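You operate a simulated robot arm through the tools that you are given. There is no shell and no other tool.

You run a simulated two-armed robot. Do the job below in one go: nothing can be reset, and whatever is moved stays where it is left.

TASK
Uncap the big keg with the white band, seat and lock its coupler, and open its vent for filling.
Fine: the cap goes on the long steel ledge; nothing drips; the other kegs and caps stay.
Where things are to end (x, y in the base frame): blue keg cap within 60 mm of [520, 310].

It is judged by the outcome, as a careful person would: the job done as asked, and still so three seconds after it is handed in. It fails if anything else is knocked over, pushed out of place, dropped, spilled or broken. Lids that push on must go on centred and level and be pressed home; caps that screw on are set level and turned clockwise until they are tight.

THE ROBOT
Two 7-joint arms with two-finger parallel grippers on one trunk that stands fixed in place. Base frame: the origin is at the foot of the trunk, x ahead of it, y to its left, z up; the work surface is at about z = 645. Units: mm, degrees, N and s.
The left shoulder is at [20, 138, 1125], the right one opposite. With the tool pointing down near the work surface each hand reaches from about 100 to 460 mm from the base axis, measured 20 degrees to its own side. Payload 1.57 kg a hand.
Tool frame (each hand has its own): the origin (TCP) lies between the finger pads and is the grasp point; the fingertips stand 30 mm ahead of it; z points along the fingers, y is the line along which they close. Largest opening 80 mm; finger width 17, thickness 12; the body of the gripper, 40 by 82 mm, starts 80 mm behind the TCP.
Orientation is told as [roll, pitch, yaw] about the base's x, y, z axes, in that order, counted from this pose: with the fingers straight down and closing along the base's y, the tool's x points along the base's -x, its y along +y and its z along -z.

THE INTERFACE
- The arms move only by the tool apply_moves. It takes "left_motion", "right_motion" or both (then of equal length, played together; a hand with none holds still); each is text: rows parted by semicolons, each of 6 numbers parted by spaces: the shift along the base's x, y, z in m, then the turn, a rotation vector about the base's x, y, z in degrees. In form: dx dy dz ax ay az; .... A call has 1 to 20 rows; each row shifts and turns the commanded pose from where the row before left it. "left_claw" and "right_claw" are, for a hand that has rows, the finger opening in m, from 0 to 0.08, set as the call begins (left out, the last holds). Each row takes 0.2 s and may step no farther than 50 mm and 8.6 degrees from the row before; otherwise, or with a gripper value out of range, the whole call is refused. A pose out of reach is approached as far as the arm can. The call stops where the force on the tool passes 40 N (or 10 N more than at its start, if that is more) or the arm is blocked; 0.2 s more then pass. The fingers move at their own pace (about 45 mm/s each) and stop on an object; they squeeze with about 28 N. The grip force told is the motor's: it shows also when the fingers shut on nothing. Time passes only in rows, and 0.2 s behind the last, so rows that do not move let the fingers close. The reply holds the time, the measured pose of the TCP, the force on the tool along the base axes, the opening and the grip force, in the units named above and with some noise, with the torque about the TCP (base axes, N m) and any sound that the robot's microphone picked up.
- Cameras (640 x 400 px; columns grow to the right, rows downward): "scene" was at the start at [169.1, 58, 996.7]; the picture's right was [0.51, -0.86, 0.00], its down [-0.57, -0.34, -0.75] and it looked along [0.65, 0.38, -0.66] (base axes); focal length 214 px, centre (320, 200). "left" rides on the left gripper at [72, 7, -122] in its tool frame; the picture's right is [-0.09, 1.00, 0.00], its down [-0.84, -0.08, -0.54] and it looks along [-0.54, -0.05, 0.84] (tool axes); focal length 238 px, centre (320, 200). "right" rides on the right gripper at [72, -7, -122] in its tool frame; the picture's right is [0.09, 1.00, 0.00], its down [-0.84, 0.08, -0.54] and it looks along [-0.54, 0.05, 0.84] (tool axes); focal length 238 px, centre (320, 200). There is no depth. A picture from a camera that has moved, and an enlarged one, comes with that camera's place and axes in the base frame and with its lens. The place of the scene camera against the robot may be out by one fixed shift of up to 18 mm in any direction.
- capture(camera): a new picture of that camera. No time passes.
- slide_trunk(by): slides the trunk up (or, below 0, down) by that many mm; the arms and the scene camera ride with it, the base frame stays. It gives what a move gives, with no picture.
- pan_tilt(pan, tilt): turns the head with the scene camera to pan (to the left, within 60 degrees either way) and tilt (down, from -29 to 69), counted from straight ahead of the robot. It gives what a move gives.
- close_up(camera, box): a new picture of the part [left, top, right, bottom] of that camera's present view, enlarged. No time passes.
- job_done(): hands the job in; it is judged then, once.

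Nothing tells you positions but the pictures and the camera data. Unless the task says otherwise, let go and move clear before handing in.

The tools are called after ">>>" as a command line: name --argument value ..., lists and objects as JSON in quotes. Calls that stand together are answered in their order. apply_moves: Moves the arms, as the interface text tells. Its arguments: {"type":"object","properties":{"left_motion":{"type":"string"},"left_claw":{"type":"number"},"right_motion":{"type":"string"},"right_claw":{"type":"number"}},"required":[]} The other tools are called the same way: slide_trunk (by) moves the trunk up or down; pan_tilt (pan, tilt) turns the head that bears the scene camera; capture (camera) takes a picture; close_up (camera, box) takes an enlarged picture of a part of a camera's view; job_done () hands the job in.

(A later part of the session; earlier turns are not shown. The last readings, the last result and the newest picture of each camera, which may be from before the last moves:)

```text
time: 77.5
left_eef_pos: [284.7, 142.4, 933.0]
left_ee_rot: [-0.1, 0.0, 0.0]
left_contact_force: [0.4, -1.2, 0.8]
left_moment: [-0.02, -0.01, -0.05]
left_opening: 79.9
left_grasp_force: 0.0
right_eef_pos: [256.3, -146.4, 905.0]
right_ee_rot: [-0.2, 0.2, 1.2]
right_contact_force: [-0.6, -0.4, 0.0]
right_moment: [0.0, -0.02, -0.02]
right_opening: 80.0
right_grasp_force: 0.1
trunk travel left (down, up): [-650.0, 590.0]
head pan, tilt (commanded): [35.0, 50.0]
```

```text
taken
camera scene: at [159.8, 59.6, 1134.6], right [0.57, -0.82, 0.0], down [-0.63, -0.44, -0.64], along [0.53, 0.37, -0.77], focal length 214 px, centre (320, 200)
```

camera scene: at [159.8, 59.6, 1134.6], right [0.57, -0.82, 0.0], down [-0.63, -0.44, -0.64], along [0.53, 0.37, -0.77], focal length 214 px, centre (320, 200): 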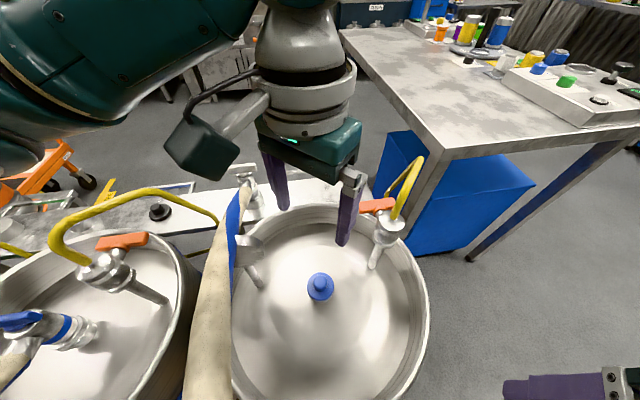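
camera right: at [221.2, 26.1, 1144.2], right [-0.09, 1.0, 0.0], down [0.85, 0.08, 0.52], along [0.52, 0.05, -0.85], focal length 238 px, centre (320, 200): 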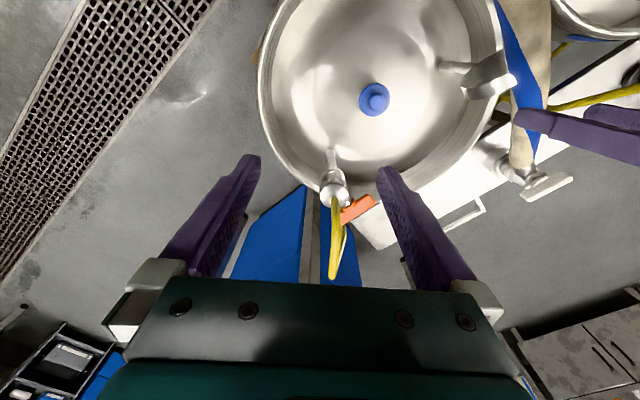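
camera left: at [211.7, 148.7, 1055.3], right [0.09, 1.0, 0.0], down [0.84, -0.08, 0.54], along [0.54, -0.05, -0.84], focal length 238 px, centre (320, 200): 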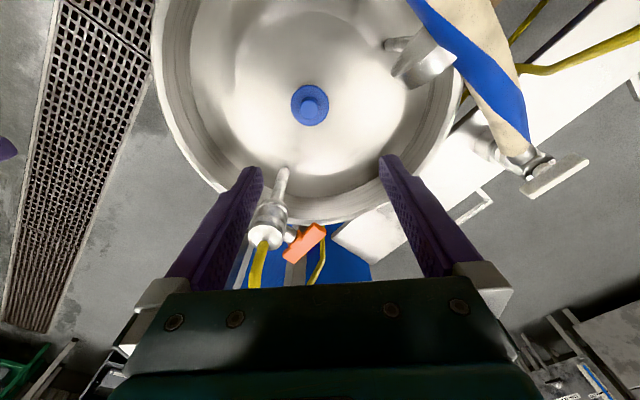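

Now I'll zoom on the cap for exact position and the parts under the hand.

>>> close_up --camera "left" --box '[270, 70, 350, 130]'

>>> close_up --camera "left" --box '[230, 150, 350, 290]'

>>> close_up --camera "left" --box '[370, 20, 610, 220]'

```text
6.67 times, centred on (310, 100) of left
camera zoom: at [211.6, 148.7, 1055.2], right [0.09, 1.0, 0.0], down [0.84, -0.08, 0.54], along [0.54, -0.05, -0.84], focal length 1589 px, centre (387, 867)
```

zoom: 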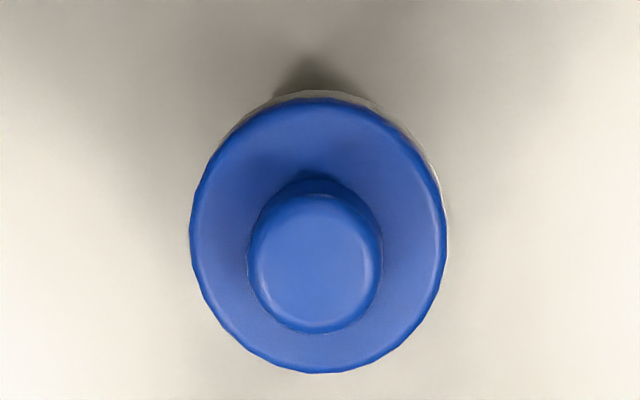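

```text
2.86 times, centred on (290, 220) of left
camera zoom: at [211.6, 148.7, 1055.2], right [0.09, 1.0, 0.0], down [0.84, -0.08, 0.54], along [0.54, -0.05, -0.84], focal length 681 px, centre (406, 143)
```

zoom: 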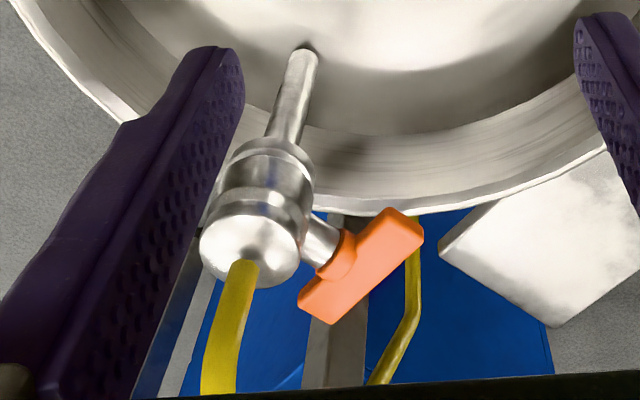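

```text
2.00 times, centred on (490, 120) of left
camera zoom: at [211.6, 148.7, 1055.2], right [0.09, 1.0, 0.0], down [0.84, -0.08, 0.54], along [0.54, -0.05, -0.84], focal length 477 px, centre (-20, 360)
```

zoom: 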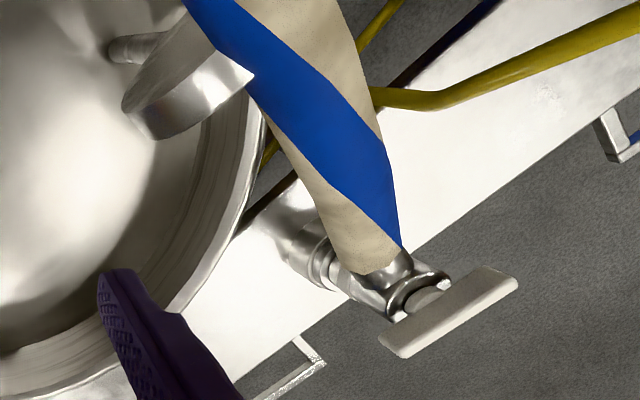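

The cap's knob is at about (285,126), z≈690–700. I'll descend over it step by step and re-measure.

>>> apply_moves --left_motion "0.0 -0.004 -0.025 0 0 0;0.0 -0.004 -0.025 0 0 0;0.0 -0.004 -0.025 0 0 0;0.0 -0.004 -0.025 0 0 0;0 0 -0.02 0 0 0"

>>> capture --camera "left"

>>> capture --camera "scene"

```text
time: 78.7
left_eef_pos: [284.3, 124.9, 811.6]
left_ee_rot: [-0.1, 0.0, -0.2]
left_contact_force: [-0.2, -0.7, -0.3]
left_moment: [0.0, 0.0, -0.03]
left_opening: 79.9
left_grasp_force: 0.0
right_eef_pos: [255.3, -147.3, 903.6]
right_ee_rot: [-0.2, 0.1, 1.0]
right_contact_force: [0.2, -0.3, 0.7]
right_moment: [0.0, -0.03, -0.01]
right_opening: 79.9
right_grasp_force: 0.0
trunk travel left (down, up): [-650.0, 590.0]
head pan, tilt (commanded): [35.0, 50.0]
```

```text
taken
camera left: at [212.4, 131.9, 934.5], right [0.09, 1.0, 0.0], down [0.84, -0.08, 0.54], along [0.54, -0.05, -0.84], focal length 238 px, centre (320, 200)
```

left: 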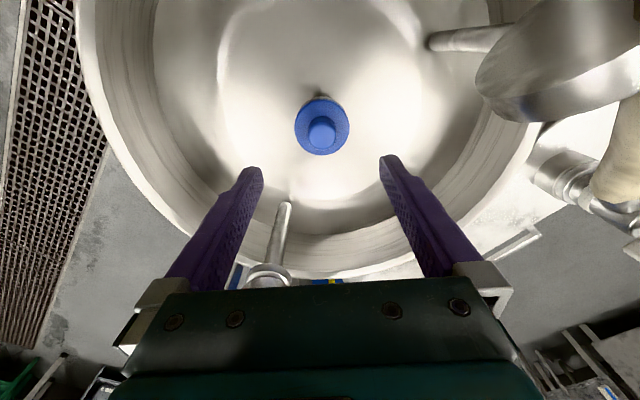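

```text
taken
camera scene: at [159.7, 59.5, 1134.6], right [0.57, -0.82, 0.0], down [-0.63, -0.44, -0.64], along [0.53, 0.37, -0.77], focal length 214 px, centre (320, 200)
```

scene: 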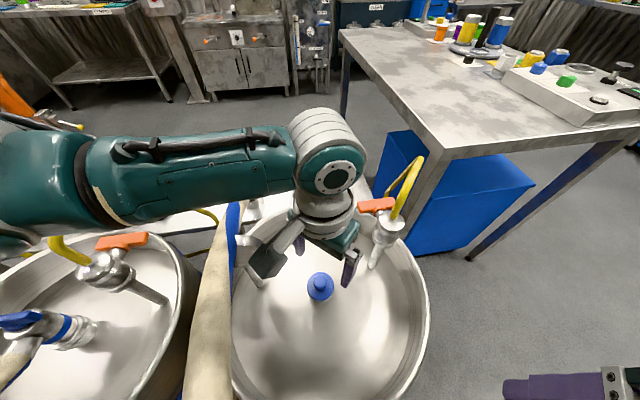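

>>> close_up --camera "left" --box '[270, 80, 370, 170]'

```text
4.44 times, centred on (320, 125) of left
camera zoom: at [212.4, 131.9, 934.5], right [0.09, 1.0, 0.0], down [0.84, -0.08, 0.54], along [0.54, -0.05, -0.84], focal length 1059 px, centre (320, 533)
```

zoom: 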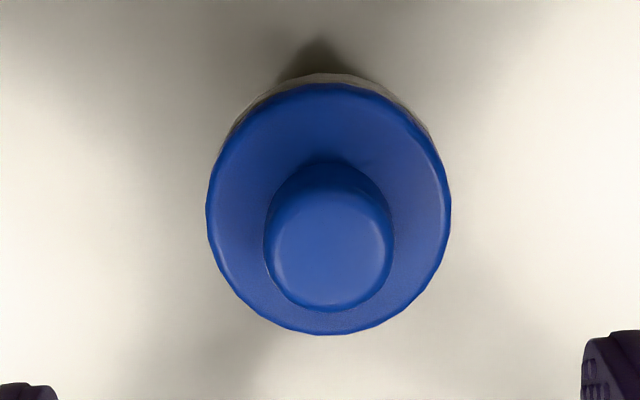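

Cap axis is at (281, 128), flange top z≈689, knob top ≈717, knob Ø26. I'll descend so the pads straddle the knob.

>>> apply_moves --left_motion "-0.001 0.001 -0.02 0 0 0;-0.001 0.001 -0.02 0 0 0;-0.001 0.001 -0.02 0 0 0;0 0 -0.015 0 0 0;0 0 -0.011 0 0 0"

>>> capture --camera "left"

>>> capture --camera "scene"

```text
time: 79.9
left_eef_pos: [280.9, 128.7, 725.8]
left_ee_rot: [-0.1, 0.1, -0.2]
left_contact_force: [-0.5, -0.7, -0.5]
left_moment: [0.0, 0.03, 0.0]
left_opening: 79.8
left_grasp_force: 0.0
right_eef_pos: [256.1, -147.5, 904.5]
right_ee_rot: [-0.2, 0.1, 1.1]
right_contact_force: [-0.5, 0.3, 0.8]
right_moment: [-0.02, -0.01, -0.01]
right_opening: 80.0
right_grasp_force: 0.1
trunk travel left (down, up): [-650.0, 590.0]
head pan, tilt (commanded): [35.0, 50.0]
```

```text
taken
camera left: at [209.0, 135.3, 848.2], right [0.09, 1.0, 0.0], down [0.84, -0.08, 0.54], along [0.54, -0.05, -0.84], focal length 238 px, centre (320, 200)
```

left: 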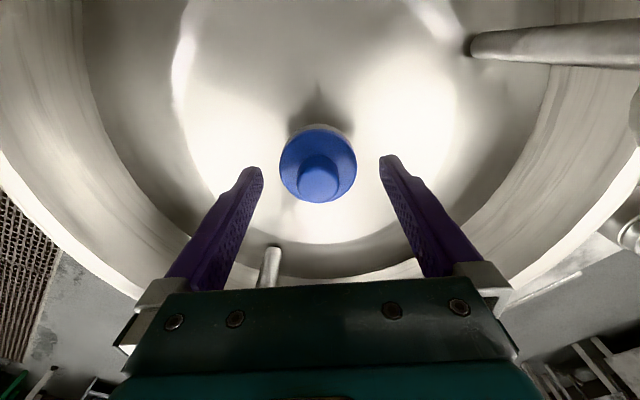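

```text
taken
camera scene: at [159.7, 59.5, 1134.6], right [0.57, -0.82, 0.0], down [-0.63, -0.44, -0.64], along [0.53, 0.37, -0.77], focal length 214 px, centre (320, 200)
```

scene: 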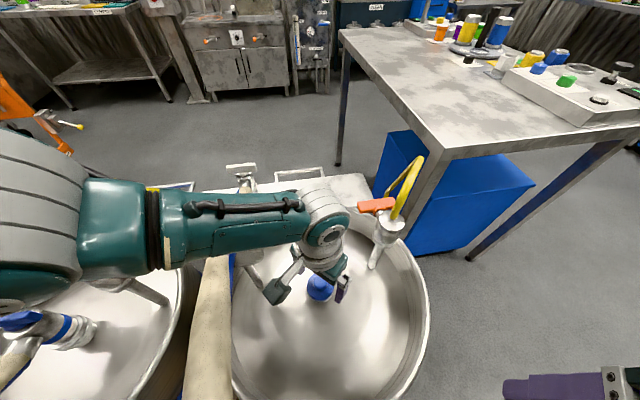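

The pads straddle the knob nicely. Closing the grip.

>>> apply_moves --left_motion "0 0 0 0 0 0;0 0 0 0 0 0;0 0 0 0 0 0;0 0 0 0 0 0;0 0 0 0 0 0;0 0 0 0 0 0" --left_claw 0.0

```text
time: 81.3
left_eef_pos: [281.1, 129.1, 726.1]
left_ee_rot: [-0.1, 0.0, 0.1]
left_contact_force: [0.4, -0.2, 0.4]
left_moment: [0.01, -0.04, 0.01]
left_opening: 53.8
left_grasp_force: 27.9
right_eef_pos: [256.0, -147.3, 904.7]
right_ee_rot: [-0.1, 0.1, 1.1]
right_contact_force: [0.3, 0.8, 0.5]
right_moment: [0.0, -0.01, -0.02]
right_opening: 79.8
right_grasp_force: 0.1
trunk travel left (down, up): [-650.0, 590.0]
head pan, tilt (commanded): [35.0, 50.0]
```

The fingers stopped at 53.8 mm, so the tips caught the flange rather than the knob. I'll check in a picture.

>>> close_up --camera "left" --box '[240, 90, 400, 230]'

>>> close_up --camera "scene" --box '[250, 230, 390, 330]'

```text
2.86 times, centred on (320, 160) of left
camera zoom: at [209.1, 135.3, 848.5], right [0.09, 1.0, 0.0], down [0.84, -0.08, 0.54], along [0.54, -0.05, -0.84], focal length 681 px, centre (320, 314)
```

zoom: 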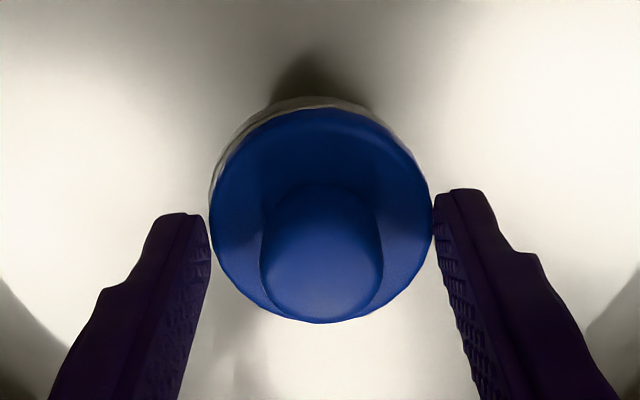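

```text
4.00 times, centred on (320, 280) of scene
camera zoom: at [159.7, 59.5, 1134.6], right [0.57, -0.82, 0.0], down [-0.63, -0.44, -0.64], along [0.53, 0.37, -0.77], focal length 858 px, centre (320, -120)
```

zoom: 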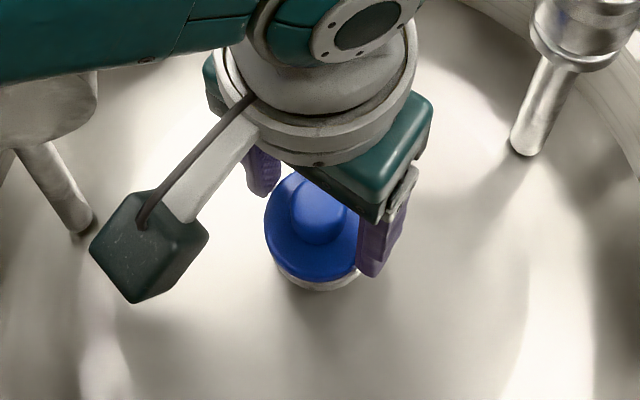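

The tips hold just the flange edge. For lifting, I'd rather hold the knob: open a little, rise 10 mm, and close on the knob.

>>> apply_moves --left_motion "0 0 0 0 0 0;0 0 0 0 0 0;0 0 0.005 0 0 0;0 0 0.005 0 0 0" --left_claw 0.07

>>> apply_moves --left_motion "0 0 0 0 0 0;0 0 0 0 0 0;0 0 0 0 0 0;0 0 0 0 0 0;0 0 0 0 0 0;0 0 0 0 0 0" --left_claw 0.0

>>> close_up --camera "left" --box '[240, 90, 400, 230]'

```text
time: 82.3
left_eef_pos: [281.9, 127.7, 736.8]
left_ee_rot: [0.0, -0.1, -0.1]
left_contact_force: [0.5, 0.9, 0.6]
left_moment: [0.02, -0.02, -0.02]
left_opening: 70.1
left_grasp_force: 0.1
right_eef_pos: [254.5, -147.5, 903.9]
right_ee_rot: [-0.1, 0.1, 1.1]
right_contact_force: [-0.2, 0.3, -0.1]
right_moment: [0.01, 0.01, 0.02]
right_opening: 80.1
right_grasp_force: 0.0
trunk travel left (down, up): [-650.0, 590.0]
head pan, tilt (commanded): [35.0, 50.0]
```

```text
time: 83.7
left_eef_pos: [280.5, 128.2, 736.1]
left_ee_rot: [-0.1, 0.0, -0.1]
left_contact_force: [-0.5, 0.4, 0.8]
left_moment: [0.04, -0.05, 0.02]
left_opening: 25.9
left_grasp_force: 27.7
right_eef_pos: [255.5, -146.3, 903.7]
right_ee_rot: [-0.2, 0.1, 1.1]
right_contact_force: [0.1, -0.8, 0.9]
right_moment: [0.01, 0.03, 0.0]
right_opening: 79.6
right_grasp_force: 0.1
trunk travel left (down, up): [-650.0, 590.0]
head pan, tilt (commanded): [35.0, 50.0]
```

```text
2.86 times, centred on (320, 160) of left
camera zoom: at [208.8, 134.8, 858.8], right [0.09, 1.0, 0.0], down [0.84, -0.08, 0.54], along [0.54, -0.05, -0.84], focal length 681 px, centre (320, 314)
```

zoom: 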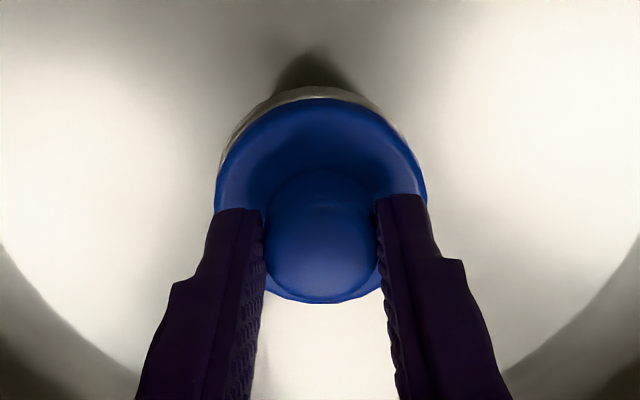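

The knob is held firmly (25.9 mm). I'll test with a gentle pull of a few millimetres.

>>> apply_moves --left_motion "0 0 0.001 0 0 0;0 0 0.001 0 0 0;0 0 0 0 0 0"

```text
time: 84.5
left_eef_pos: [281.2, 129.1, 739.3]
left_ee_rot: [-0.1, 0.0, 0.0]
left_contact_force: [0.0, 0.0, 0.1]
left_moment: [-0.02, 0.02, 0.01]
left_opening: 25.9
left_grasp_force: 27.9
right_eef_pos: [254.9, -146.9, 903.9]
right_ee_rot: [-0.2, 0.1, 1.1]
right_contact_force: [-0.2, -0.6, 0.6]
right_moment: [-0.02, 0.01, -0.02]
right_opening: 80.1
right_grasp_force: 0.1
trunk travel left (down, up): [-650.0, 590.0]
head pan, tilt (commanded): [35.0, 50.0]
```

No resistance. I'll lift a bit more and check in a picture whether the cap comes along.

>>> apply_moves --left_motion "0 0 0.003 0 0 0;0 0 0.003 0 0 0;0 0 0.003 0 0 0;0 0 0 0 0 0"

>>> close_up --camera "left" --box '[240, 90, 400, 230]'

>>> close_up --camera "scene" --box '[250, 230, 390, 330]'

```text
time: 85.5
left_eef_pos: [281.4, 128.2, 745.8]
left_ee_rot: [0.0, 0.1, -0.1]
left_contact_force: [-0.4, 0.1, -0.2]
left_moment: [0.03, -0.01, -0.01]
left_opening: 25.9
left_grasp_force: 27.8
right_eef_pos: [254.3, -146.2, 904.7]
right_ee_rot: [-0.2, 0.1, 1.1]
right_contact_force: [1.1, -0.1, -1.3]
right_moment: [0.0, 0.01, 0.01]
right_opening: 80.0
right_grasp_force: 0.0
trunk travel left (down, up): [-650.0, 590.0]
head pan, tilt (commanded): [35.0, 50.0]
```

```text
2.86 times, centred on (320, 160) of left
camera zoom: at [208.3, 135.7, 869.6], right [0.09, 1.0, 0.0], down [0.84, -0.08, 0.54], along [0.54, -0.05, -0.84], focal length 681 px, centre (320, 314)
```

zoom: 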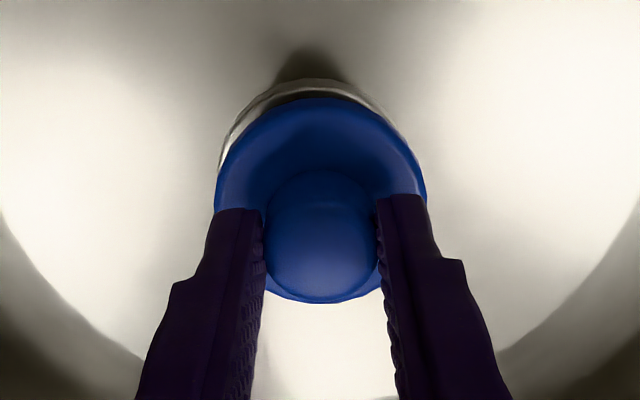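

```text
4.00 times, centred on (320, 280) of scene
camera zoom: at [159.7, 59.5, 1134.6], right [0.57, -0.82, 0.0], down [-0.63, -0.44, -0.64], along [0.53, 0.37, -0.77], focal length 858 px, centre (320, -120)
```

zoom: 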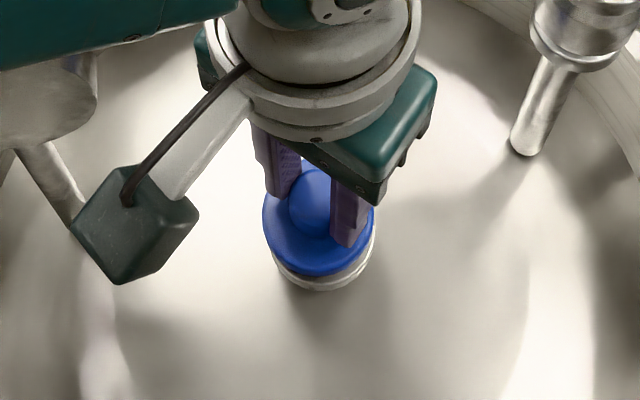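

The cap simply lifts off. To set it down level on the far ledge the hand must be tilted outward there, so I'll put the cap back on its neck for a moment and re-grip the knob with a tilted hand.

>>> apply_moves --left_motion "0 0 -0.004 0 0 0;0 0 -0.004 0 0 0;0 0 -0.003 0 0 0;0 0 0 0 0 0"

```text
time: 86.5
left_eef_pos: [280.3, 127.7, 736.4]
left_ee_rot: [-0.2, 0.0, 0.0]
left_contact_force: [-3.4, -1.0, 12.7]
left_moment: [0.07, 0.19, 0.0]
left_opening: 25.8
left_grasp_force: 27.1
right_eef_pos: [255.2, -146.7, 904.6]
right_ee_rot: [-0.3, 0.1, 1.1]
right_contact_force: [-0.1, 0.5, -0.5]
right_moment: [0.03, 0.0, 0.01]
right_opening: 80.1
right_grasp_force: 0.0
trunk travel left (down, up): [-650.0, 590.0]
head pan, tilt (commanded): [35.0, 50.0]
```

>>> close_up --camera "left" --box '[240, 90, 400, 230]'

>>> close_up --camera "scene" --box '[250, 230, 390, 330]'

```text
2.86 times, centred on (320, 160) of left
camera zoom: at [209.0, 136.0, 858.7], right [0.09, 1.0, 0.0], down [0.84, -0.08, 0.54], along [0.54, -0.05, -0.84], focal length 681 px, centre (320, 314)
```

zoom: 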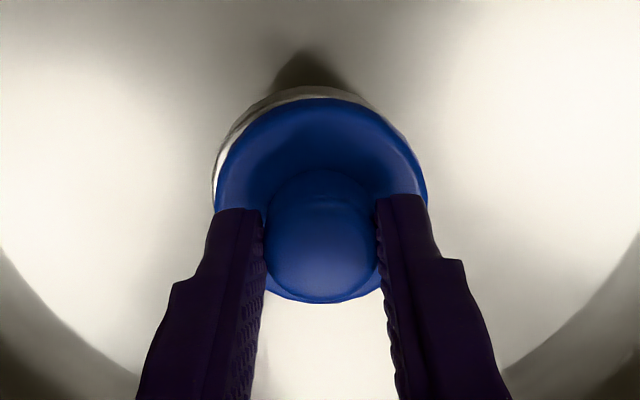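

```text
4.00 times, centred on (320, 280) of scene
camera zoom: at [159.6, 59.6, 1134.8], right [0.57, -0.82, 0.0], down [-0.63, -0.44, -0.64], along [0.53, 0.37, -0.77], focal length 858 px, centre (320, -120)
```

zoom: 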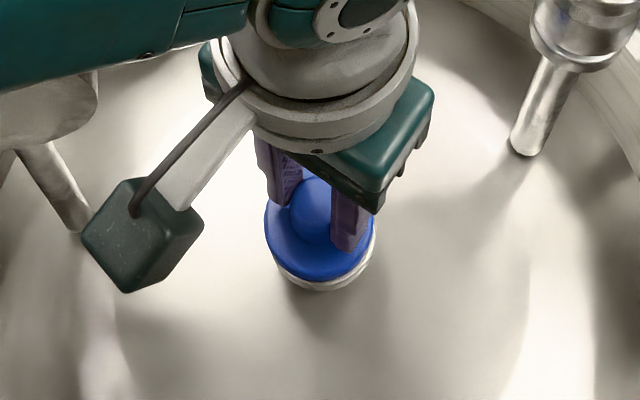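

The cap sits on its neck. I'll release, rise, and turn/tilt the hand for the re-grip.

>>> apply_moves --left_motion "0 0 0 0 0 0;0 0 0 0 0 0;0 0 0 0 0 0;0 0 0.02 0 0 0;0 0 0.03 0 0 0;0 0 0.03 0 0 0" --left_claw 0.06

>>> close_up --camera "left" --box '[240, 70, 400, 210]'

```text
time: 87.9
left_eef_pos: [281.0, 129.5, 817.6]
left_ee_rot: [-0.1, 0.0, 0.0]
left_contact_force: [-0.2, 0.2, -0.2]
left_moment: [-0.02, 0.01, 0.01]
left_opening: 60.0
left_grasp_force: 0.0
right_eef_pos: [256.0, -147.1, 903.5]
right_ee_rot: [-0.2, 0.0, 1.3]
right_contact_force: [-0.1, -1.0, 0.2]
right_moment: [0.03, 0.01, -0.01]
right_opening: 80.3
right_grasp_force: 0.1
trunk travel left (down, up): [-650.0, 590.0]
head pan, tilt (commanded): [35.0, 50.0]
```

```text
2.86 times, centred on (320, 140) of left
camera zoom: at [208.2, 136.2, 940.2], right [0.09, 1.0, 0.0], down [0.84, -0.08, 0.54], along [0.54, -0.05, -0.84], focal length 681 px, centre (320, 371)
```

zoom: 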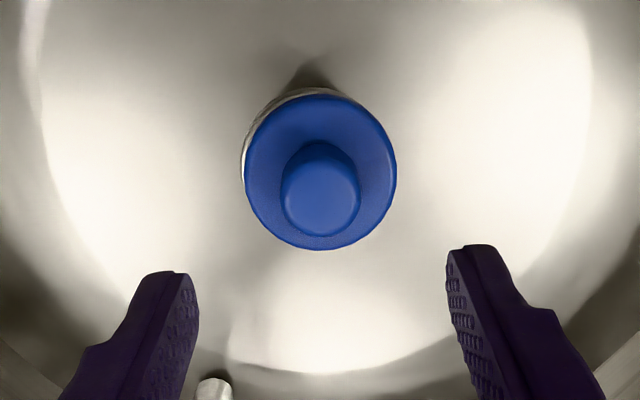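

>>> apply_moves --left_motion "0 0 0 0 0 7.5;0 0 0 0 0 7.5;0 0 0 0 0 7.5;0 0 0 0 0 7.5;0 0 0 0 0 7.5;0 0 0 0 0 7.5"

>>> apply_moves --left_motion "0 0 0 4.24 -4.24 0;0 0 0 4.24 -4.24 0;0 0 0 4.24 -4.24 0;0 0 0 4.24 -4.24 0;0 0 0 4.24 -4.24 0"

>>> capture --camera "scene"

>>> capture --camera "left"

```text
time: 89.3
left_eef_pos: [280.3, 129.4, 818.1]
left_ee_rot: [-0.1, -0.1, 45.1]
left_contact_force: [-0.3, 0.3, -0.3]
left_moment: [0.01, 0.02, 0.02]
left_opening: 59.9
left_grasp_force: 0.1
right_eef_pos: [254.9, -147.5, 904.7]
right_ee_rot: [-0.3, 0.1, 1.0]
right_contact_force: [0.4, -0.3, 0.3]
right_moment: [0.0, -0.02, -0.02]
right_opening: 80.0
right_grasp_force: 0.0
trunk travel left (down, up): [-650.0, 590.0]
head pan, tilt (commanded): [35.0, 50.0]
```

```text
time: 90.5
left_eef_pos: [282.4, 128.2, 817.5]
left_ee_rot: [0.0, -30.1, 45.0]
left_contact_force: [0.1, 0.6, 0.8]
left_moment: [0.01, 0.0, -0.03]
left_opening: 60.0
left_grasp_force: 0.2
right_eef_pos: [254.2, -148.2, 904.3]
right_ee_rot: [-0.3, 0.1, 1.1]
right_contact_force: [0.0, -0.2, 1.0]
right_moment: [-0.02, 0.01, -0.02]
right_opening: 79.9
right_grasp_force: 0.0
trunk travel left (down, up): [-650.0, 590.0]
head pan, tilt (commanded): [35.0, 50.0]
```

```text
taken
camera scene: at [159.7, 59.5, 1134.6], right [0.57, -0.82, 0.0], down [-0.63, -0.44, -0.64], along [0.53, 0.37, -0.77], focal length 214 px, centre (320, 200)
```

scene: 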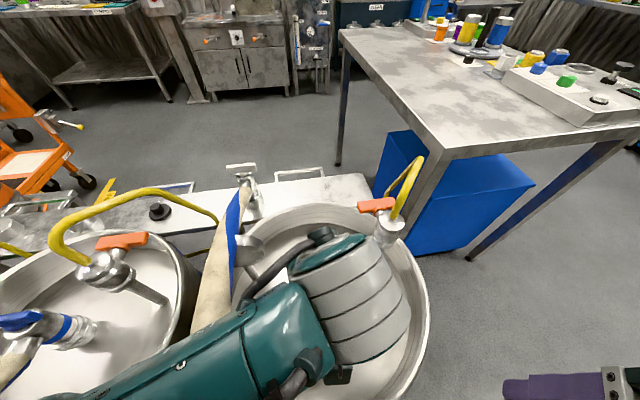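

```text
taken
camera left: at [189.3, 46.0, 887.1], right [-0.65, 0.76, 0.04], down [0.37, 0.27, 0.89], along [0.66, 0.59, -0.46], focal length 238 px, centre (320, 200)
```

left: 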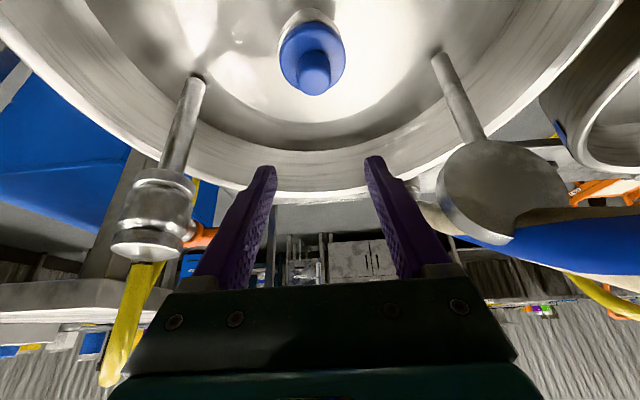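

Tilt and yaw follow exactly. Now descend to re-grip the knob with the tilted hand.

>>> apply_moves --left_motion "-0.008 -0.0085 -0.015 0 0 0;0 0 -0.02 0 0 0;0 0 -0.02 0 0 0;0 0 -0.015 0 0 0;0 0 -0.009 0 0 0"

>>> capture --camera "left"

```text
time: 91.7
left_eef_pos: [273.5, 123.9, 737.1]
left_ee_rot: [0.2, -30.2, 44.8]
left_contact_force: [-0.4, 0.6, 0.8]
left_moment: [0.01, 0.0, -0.01]
left_opening: 59.8
left_grasp_force: 0.1
right_eef_pos: [255.5, -147.6, 903.9]
right_ee_rot: [-0.2, 0.1, 1.1]
right_contact_force: [-0.5, 0.3, -0.1]
right_moment: [-0.04, -0.01, 0.02]
right_opening: 80.1
right_grasp_force: 0.2
trunk travel left (down, up): [-650.0, 590.0]
head pan, tilt (commanded): [35.0, 50.0]
```

```text
taken
camera left: at [181.4, 40.8, 807.4], right [-0.65, 0.76, 0.05], down [0.38, 0.26, 0.89], along [0.66, 0.59, -0.45], focal length 238 px, centre (320, 200)
```

left: 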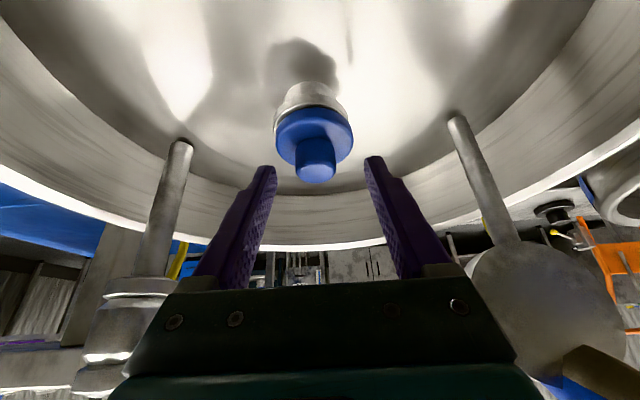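

I'm almost there; a small correction to centre the pads on the knob, then close.

>>> apply_moves --left_motion "-0.0025 -0.003 -0.0035 0 0 0;0 0 0 0 0 0"

>>> apply_moves --left_motion "0 0 0 0 0 0;0 0 0 0 0 0;0 0 0 0 0 0;0 0 0 0 0 0;0 0 0 0 0 0" --left_claw 0.0

>>> close_up --camera "left" --box '[220, 60, 420, 220]'

```text
time: 92.3
left_eef_pos: [270.8, 124.1, 734.6]
left_ee_rot: [0.5, -30.6, 44.7]
left_contact_force: [-0.4, 0.8, -0.1]
left_moment: [-0.03, -0.03, -0.01]
left_opening: 60.2
left_grasp_force: 0.0
right_eef_pos: [254.8, -147.6, 903.9]
right_ee_rot: [-0.3, 0.1, 1.1]
right_contact_force: [-0.4, 0.3, 0.1]
right_moment: [0.01, 0.02, 0.0]
right_opening: 80.0
right_grasp_force: 0.2
trunk travel left (down, up): [-650.0, 590.0]
head pan, tilt (commanded): [35.0, 50.0]
```

```text
time: 93.5
left_eef_pos: [271.1, 125.0, 734.0]
left_ee_rot: [0.5, -30.6, 44.6]
left_contact_force: [0.4, -0.2, 1.4]
left_moment: [0.03, -0.07, 0.01]
left_opening: 26.1
left_grasp_force: 27.5
right_eef_pos: [254.7, -146.3, 904.8]
right_ee_rot: [-0.2, 0.1, 1.2]
right_contact_force: [0.2, 0.0, -0.4]
right_moment: [-0.03, 0.0, 0.01]
right_opening: 79.9
right_grasp_force: 0.0
trunk travel left (down, up): [-650.0, 590.0]
head pan, tilt (commanded): [35.0, 50.0]
```

```text
2.50 times, centred on (320, 140) of left
camera zoom: at [179.6, 41.1, 803.6], right [-0.65, 0.76, 0.05], down [0.37, 0.26, 0.89], along [0.66, 0.6, -0.45], focal length 596 px, centre (320, 350)
```

zoom: 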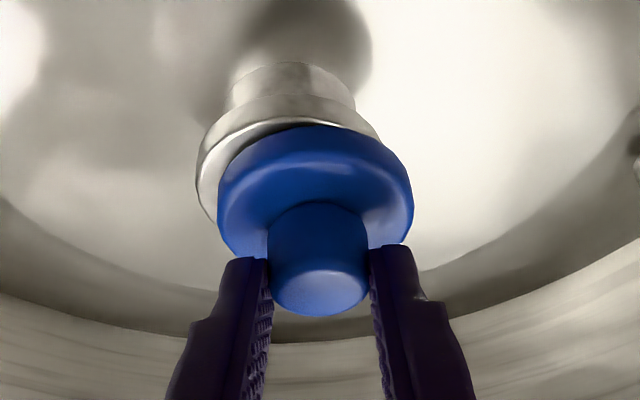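

The knob is gripped with the tilted hand. Now lift it off slowly and check.

>>> apply_moves --left_motion "0 0 0.005 0 0 0;0 0 0.01 0 0 0;0 0 0.015 0 0 0;0 0 0.02 0 0 0;0 0 0.02 0 0 0"

>>> close_up --camera "left" --box '[220, 60, 420, 220]'

```text
time: 94.9
left_eef_pos: [275.7, 172.4, 800.5]
left_ee_rot: [5.7, -35.6, 40.5]
left_contact_force: [0.6, 0.0, 0.1]
left_moment: [0.0, 0.02, 0.01]
left_opening: 25.9
left_grasp_force: 27.8
right_eef_pos: [254.0, -146.3, 903.8]
right_ee_rot: [-0.2, 0.0, 1.1]
right_contact_force: [-0.1, -0.3, 0.8]
right_moment: [-0.01, -0.02, 0.03]
right_opening: 80.2
right_grasp_force: 0.1
trunk travel left (down, up): [-650.0, 590.0]
head pan, tilt (commanded): [35.0, 50.0]
stopped in row 5 (left hand): the arm was blocked; the commanded pose is now the measured one
```

```text
2.50 times, centred on (320, 140) of left
camera zoom: at [181.1, 84.6, 858.2], right [-0.63, 0.76, 0.14], down [0.37, 0.14, 0.92], along [0.68, 0.63, -0.37], focal length 596 px, centre (320, 350)
```

zoom: 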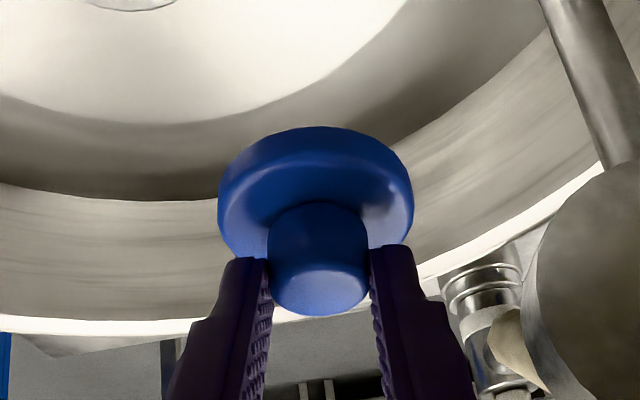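

The arm drifted near its inner reach limit, but the cap is still held. I'll move outward toward the ledge to relieve it.

>>> apply_moves --left_motion "0.015 0.0 0.01 0 0 0;0.02 0 0.01 0 0 0;0.02 0 0.01 0 0 0;0.02 0 0.01 0 0 0"

>>> capture --camera "left"

>>> capture --camera "scene"

```text
time: 96.1
left_eef_pos: [351.3, 205.7, 838.4]
left_ee_rot: [9.9, -38.1, 38.1]
left_contact_force: [0.3, -0.3, -0.1]
left_moment: [0.01, 0.04, 0.01]
left_opening: 25.9
left_grasp_force: 27.5
right_eef_pos: [256.2, -146.5, 904.4]
right_ee_rot: [-0.2, 0.1, 1.2]
right_contact_force: [0.0, -0.3, -0.6]
right_moment: [0.0, -0.03, -0.04]
right_opening: 79.8
right_grasp_force: 0.1
trunk travel left (down, up): [-650.0, 590.0]
head pan, tilt (commanded): [35.0, 50.0]
stopped in row 4 (left hand): the arm was blocked; the commanded pose is now the measured one
```

```text
taken
camera left: at [255.9, 112.1, 890.6], right [-0.63, 0.75, 0.19], down [0.37, 0.08, 0.93], along [0.68, 0.66, -0.33], focal length 238 px, centre (320, 200)
```

left: 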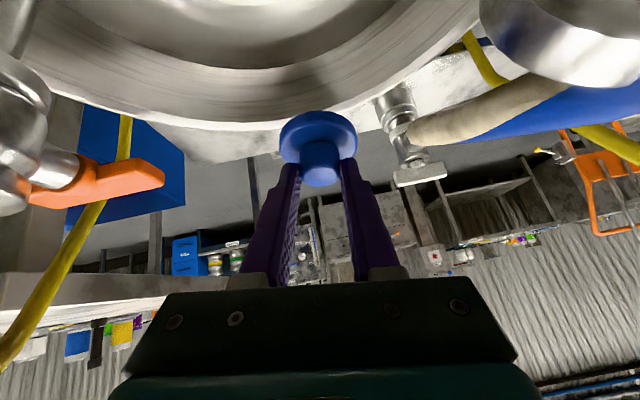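

```text
taken
camera scene: at [159.7, 59.7, 1134.6], right [0.57, -0.82, 0.0], down [-0.63, -0.44, -0.64], along [0.53, 0.37, -0.77], focal length 214 px, centre (320, 200)
```

scene: 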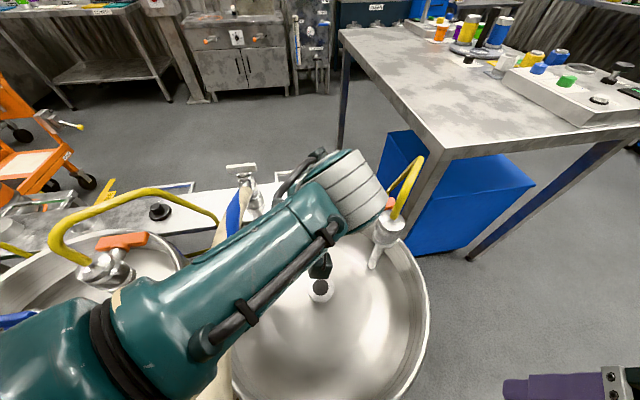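

The wrist prefers less yaw. I'll turn the hand back toward the outward direction (about 19°), keeping the cap held.

>>> apply_moves --left_motion "0 0 0 0 0 -4;0 0 0 0 0 -4;0 0 0 0 0 -4"

```text
time: 96.9
left_eef_pos: [350.1, 198.9, 837.4]
left_ee_rot: [9.3, -37.5, 26.3]
left_contact_force: [-0.3, -0.6, -0.1]
left_moment: [0.0, 0.0, -0.03]
left_opening: 26.2
left_grasp_force: 27.9
right_eef_pos: [255.0, -146.5, 904.5]
right_ee_rot: [-0.2, 0.0, 1.1]
right_contact_force: [0.1, 0.0, 0.2]
right_moment: [0.0, 0.01, -0.02]
right_opening: 79.9
right_grasp_force: 0.2
trunk travel left (down, up): [-650.0, 590.0]
head pan, tilt (commanded): [35.0, 50.0]
```

>>> apply_moves --left_motion "0.01 0 0 -3.3 1.2 -1.9;0.01 0 0 -3.3 1.2 -1.9;0.01 0 0 -3.3 1.2 -1.9;0 0 0 0 0 0"

```text
time: 97.9
left_eef_pos: [380.0, 199.2, 838.8]
left_ee_rot: [0.6, -29.9, 25.6]
left_contact_force: [0.4, -1.2, 0.0]
left_moment: [0.02, 0.0, 0.01]
left_opening: 26.1
left_grasp_force: 27.8
right_eef_pos: [255.6, -147.2, 903.4]
right_ee_rot: [-0.3, 0.1, 1.0]
right_contact_force: [-0.6, 0.8, -0.7]
right_moment: [0.0, -0.03, -0.03]
right_opening: 79.8
right_grasp_force: 0.1
trunk travel left (down, up): [-650.0, 590.0]
head pan, tilt (commanded): [35.0, 50.0]
```

The hand is level-for-the-cap again ((0,−30,26)). I'll extend toward the ledge in steps, then lower the trunk as the arm straightens.

>>> apply_moves --left_motion "0.012 0.014 0 0 0 -1;0.012 0.014 0 0 0 -1;0.012 0.014 -0.005 0 0 -1;0.012 0.014 -0.005 0 0 -1;0.012 0.014 -0.005 0 0 0"

>>> capture --camera "scene"

>>> capture --camera "left"

```text
time: 99.1
left_eef_pos: [440.1, 270.3, 823.6]
left_ee_rot: [0.5, -30.0, 21.6]
left_contact_force: [-0.1, 0.1, -1.6]
left_moment: [0.02, 0.0, -0.04]
left_opening: 25.9
left_grasp_force: 27.8
right_eef_pos: [253.8, -147.2, 904.2]
right_ee_rot: [-0.2, 0.1, 1.1]
right_contact_force: [0.1, -0.3, 0.0]
right_moment: [0.02, -0.01, -0.01]
right_opening: 80.0
right_grasp_force: 0.0
trunk travel left (down, up): [-650.0, 590.0]
head pan, tilt (commanded): [35.0, 50.0]
```

```text
taken
camera scene: at [159.8, 59.6, 1134.6], right [0.57, -0.82, 0.0], down [-0.63, -0.44, -0.64], along [0.53, 0.37, -0.77], focal length 214 px, centre (320, 200)
```

scene: 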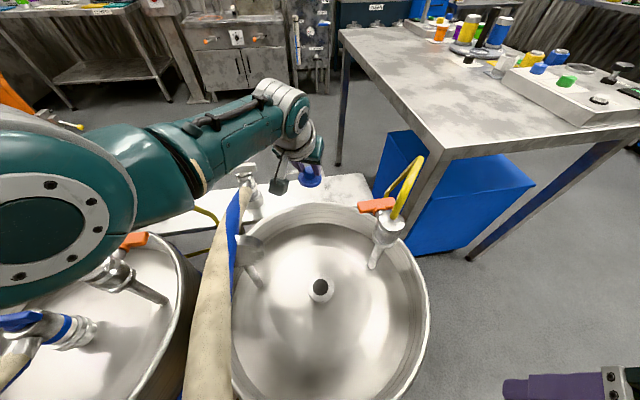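

```text
taken
camera left: at [323.3, 229.2, 893.2], right [-0.3, 0.95, 0.06], down [0.45, 0.09, 0.89], along [0.84, 0.29, -0.46], focal length 238 px, centre (320, 200)
```

left: 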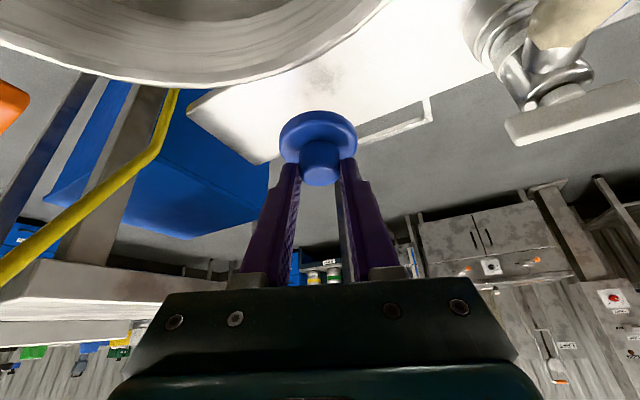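

All good: the cap is level and the elbow is high. I'll move further out past the rim.

>>> apply_moves --left_motion "0.01 0.012 0 0 0 -0.5;0.01 0.012 0 0 0 -0.5;0.01 0.012 0 0 0 -0.5;0 0 0 0 0 0"

```text
time: 100.1
left_eef_pos: [469.4, 306.0, 823.1]
left_ee_rot: [0.6, -30.0, 20.1]
left_contact_force: [-0.6, 0.0, -0.9]
left_moment: [0.02, 0.03, 0.03]
left_opening: 26.3
left_grasp_force: 28.3
right_eef_pos: [256.0, -147.6, 903.8]
right_ee_rot: [-0.2, 0.0, 1.1]
right_contact_force: [0.1, 0.3, 0.6]
right_moment: [-0.01, 0.02, 0.01]
right_opening: 80.2
right_grasp_force: 0.1
trunk travel left (down, up): [-650.0, 590.0]
head pan, tilt (commanded): [35.0, 50.0]
```

>>> slide_trunk --by -90

>>> capture --camera "left"

>>> capture --camera "scene"

```text
time: 101.3
left_eef_pos: [470.1, 305.8, 732.9]
left_ee_rot: [0.6, -30.0, 20.1]
left_contact_force: [0.2, 0.5, -1.5]
left_moment: [-0.03, 0.0, 0.0]
left_opening: 26.0
left_grasp_force: 28.1
right_eef_pos: [255.2, -147.3, 813.0]
right_ee_rot: [-0.2, 0.2, 1.1]
right_contact_force: [-0.8, 0.2, -0.4]
right_moment: [-0.01, 0.0, 0.01]
right_opening: 79.9
right_grasp_force: 0.1
trunk travel left (down, up): [-560.0, 680.0]
head pan, tilt (commanded): [35.0, 50.0]
```

```text
taken
camera left: at [351.8, 267.7, 803.4], right [-0.27, 0.96, 0.05], down [0.46, 0.08, 0.89], along [0.85, 0.27, -0.46], focal length 238 px, centre (320, 200)
```

left: 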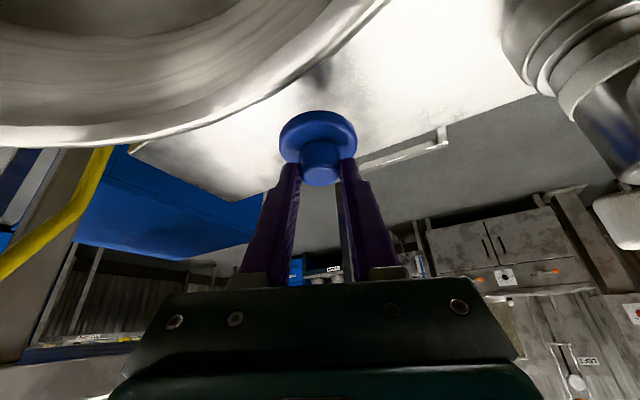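

```text
taken
camera scene: at [159.8, 59.5, 1044.6], right [0.57, -0.82, 0.0], down [-0.63, -0.44, -0.64], along [0.53, 0.37, -0.77], focal length 214 px, centre (320, 200)
```

scene: 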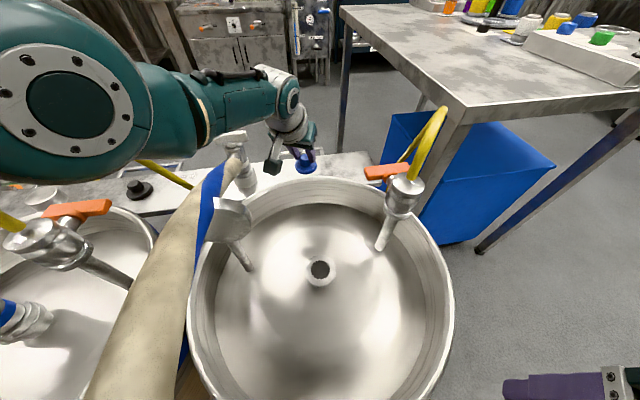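

The cap hovers over the ledge. I'll shift a bit outward to the ledge's middle and raise slightly, then lower the trunk to gain reach for setting it down.

>>> apply_moves --left_motion "0.005 0.003 0.01 0 0 0;0.005 0.003 0.01 0 0 0;0.004 0.002 0.01 0 0 0;0 0 0 0 0 0"

>>> slide_trunk --by -50

>>> capture --camera "left"

>>> close_up --camera "scene" --box '[200, 80, 400, 220]'

```text
time: 102.3
left_eef_pos: [484.6, 314.8, 763.0]
left_ee_rot: [0.6, -30.0, 20.0]
left_contact_force: [0.1, 0.8, -0.5]
left_moment: [0.0, 0.0, -0.02]
left_opening: 25.9
left_grasp_force: 28.5
right_eef_pos: [255.4, -146.7, 813.7]
right_ee_rot: [-0.2, 0.0, 1.1]
right_contact_force: [0.5, -0.6, 0.3]
right_moment: [0.01, -0.01, -0.03]
right_opening: 80.1
right_grasp_force: 0.0
trunk travel left (down, up): [-560.0, 680.0]
head pan, tilt (commanded): [35.0, 50.0]
```

```text
time: 103.3
left_eef_pos: [483.9, 314.4, 712.4]
left_ee_rot: [0.5, -30.0, 20.1]
left_contact_force: [-0.2, 1.0, -0.6]
left_moment: [0.02, 0.01, 0.01]
left_opening: 26.1
left_grasp_force: 27.9
right_eef_pos: [255.5, -146.7, 764.1]
right_ee_rot: [-0.2, 0.0, 1.0]
right_contact_force: [0.1, 0.2, -1.4]
right_moment: [0.03, -0.01, 0.02]
right_opening: 79.9
right_grasp_force: 0.1
trunk travel left (down, up): [-510.0, 730.0]
head pan, tilt (commanded): [35.0, 50.0]
```

```text
taken
camera left: at [366.6, 275.8, 783.6], right [-0.27, 0.96, 0.05], down [0.46, 0.08, 0.89], along [0.85, 0.27, -0.46], focal length 238 px, centre (320, 200)
```

left: 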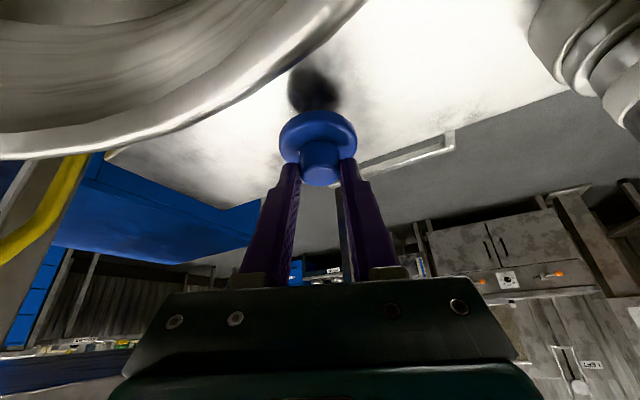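

```text
2.86 times, centred on (300, 150) of scene
camera zoom: at [159.8, 59.5, 994.6], right [0.57, -0.82, 0.0], down [-0.63, -0.44, -0.64], along [0.53, 0.37, -0.77], focal length 613 px, centre (377, 343)
```

zoom: 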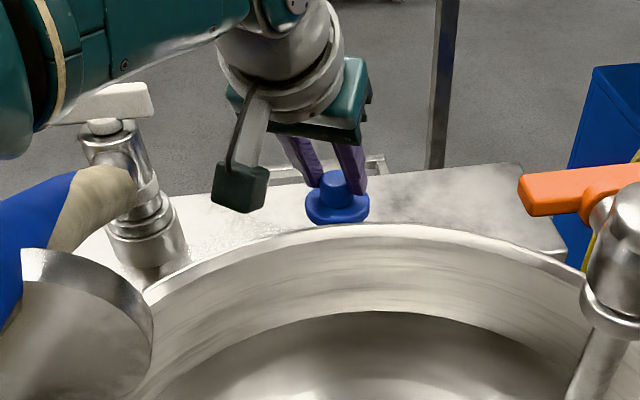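

The cap is over the ledge with its shadow close below. Lowering slowly until touch.

>>> apply_moves --left_motion "0 0 -0.004 0 0 0;0 0 -0.004 0 0 0;0 0 -0.003 0 0 0;0 0 -0.003 0 0 0;0 0 0 0 0 0"

>>> close_up --camera "left" --box '[240, 50, 400, 200]'

```text
time: 104.5
left_eef_pos: [484.4, 313.0, 699.1]
left_ee_rot: [0.6, -30.0, 20.0]
left_contact_force: [0.4, 0.1, -0.8]
left_moment: [-0.01, 0.03, -0.01]
left_opening: 26.0
left_grasp_force: 27.8
right_eef_pos: [255.0, -147.4, 764.1]
right_ee_rot: [-0.2, 0.0, 1.1]
right_contact_force: [-1.1, 0.5, 0.4]
right_moment: [0.02, -0.01, -0.01]
right_opening: 79.9
right_grasp_force: 0.0
trunk travel left (down, up): [-510.0, 730.0]
head pan, tilt (commanded): [35.0, 50.0]
```

```text
2.67 times, centred on (320, 125) of left
camera zoom: at [366.8, 275.8, 769.5], right [-0.27, 0.96, 0.05], down [0.46, 0.08, 0.89], along [0.85, 0.27, -0.46], focal length 636 px, centre (320, 400)
```

zoom: 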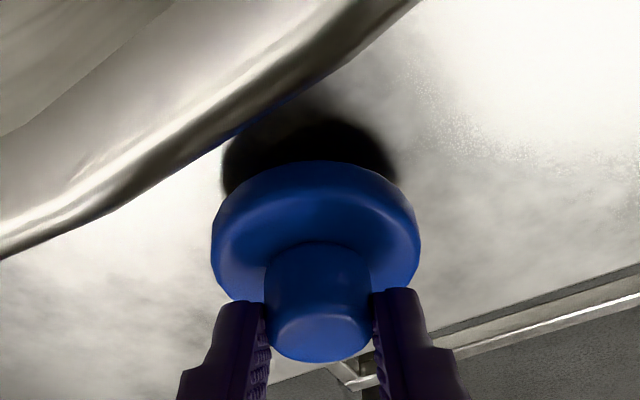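

>>> apply_moves --left_motion "0 0 -0.002 0 0 0;0 0 -0.002 0 0 0;0 0 -0.002 0 0 0;0 0 -0.002 0 0 0;0 0 0 0 0 0"

>>> close_up --camera "left" --box '[240, 50, 400, 200]'

```text
time: 105.7
left_eef_pos: [485.0, 311.3, 691.4]
left_ee_rot: [0.6, -30.0, 20.0]
left_contact_force: [-0.1, -0.1, -0.4]
left_moment: [0.02, 0.0, -0.01]
left_opening: 25.8
left_grasp_force: 27.2
right_eef_pos: [255.4, -147.7, 764.5]
right_ee_rot: [-0.2, 0.2, 1.2]
right_contact_force: [0.2, 0.1, 0.2]
right_moment: [0.01, -0.01, 0.01]
right_opening: 80.1
right_grasp_force: 0.0
trunk travel left (down, up): [-510.0, 730.0]
head pan, tilt (commanded): [35.0, 50.0]
```

```text
2.67 times, centred on (320, 125) of left
camera zoom: at [367.0, 275.3, 761.7], right [-0.27, 0.96, 0.05], down [0.46, 0.08, 0.89], along [0.85, 0.27, -0.46], focal length 636 px, centre (320, 400)
```

zoom: 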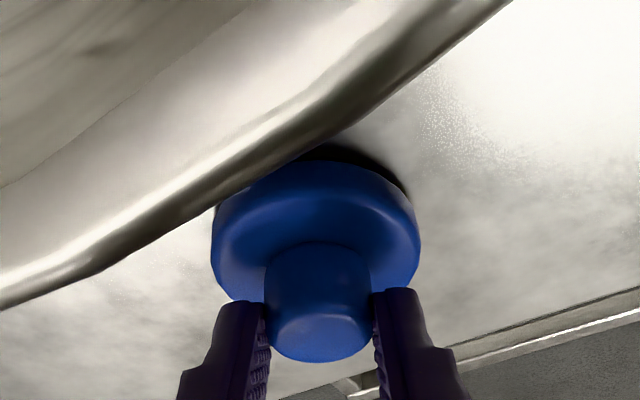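

>>> apply_moves --left_motion "0 0 -0.0015 0 0 0;0 0 -0.0015 0 0 0;0 0 0 0 0 0"

>>> close_up --camera "left" --box '[240, 50, 400, 200]'

```text
time: 106.5
left_eef_pos: [486.6, 313.3, 688.9]
left_ee_rot: [0.5, -30.2, 20.2]
left_contact_force: [-2.7, -0.7, 12.3]
left_moment: [-0.13, -0.21, -0.07]
left_opening: 25.9
left_grasp_force: 28.2
right_eef_pos: [255.2, -146.1, 764.2]
right_ee_rot: [-0.1, 0.1, 1.2]
right_contact_force: [-0.1, 0.3, 0.5]
right_moment: [0.0, -0.03, -0.01]
right_opening: 80.0
right_grasp_force: 0.0
trunk travel left (down, up): [-510.0, 730.0]
head pan, tilt (commanded): [35.0, 50.0]
```

```text
2.67 times, centred on (320, 125) of left
camera zoom: at [368.2, 275.7, 759.6], right [-0.27, 0.96, 0.05], down [0.45, 0.08, 0.89], along [0.85, 0.27, -0.45], focal length 636 px, centre (320, 400)
```

zoom: 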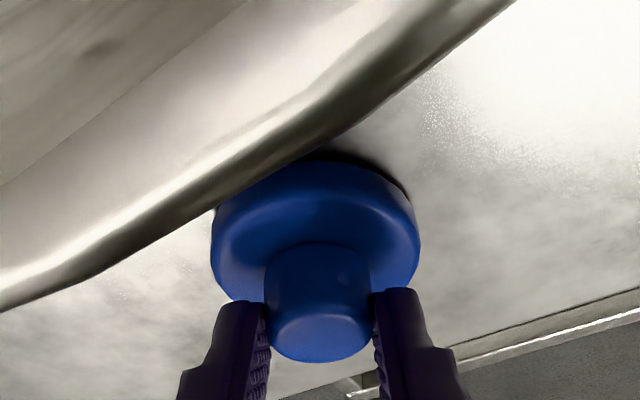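

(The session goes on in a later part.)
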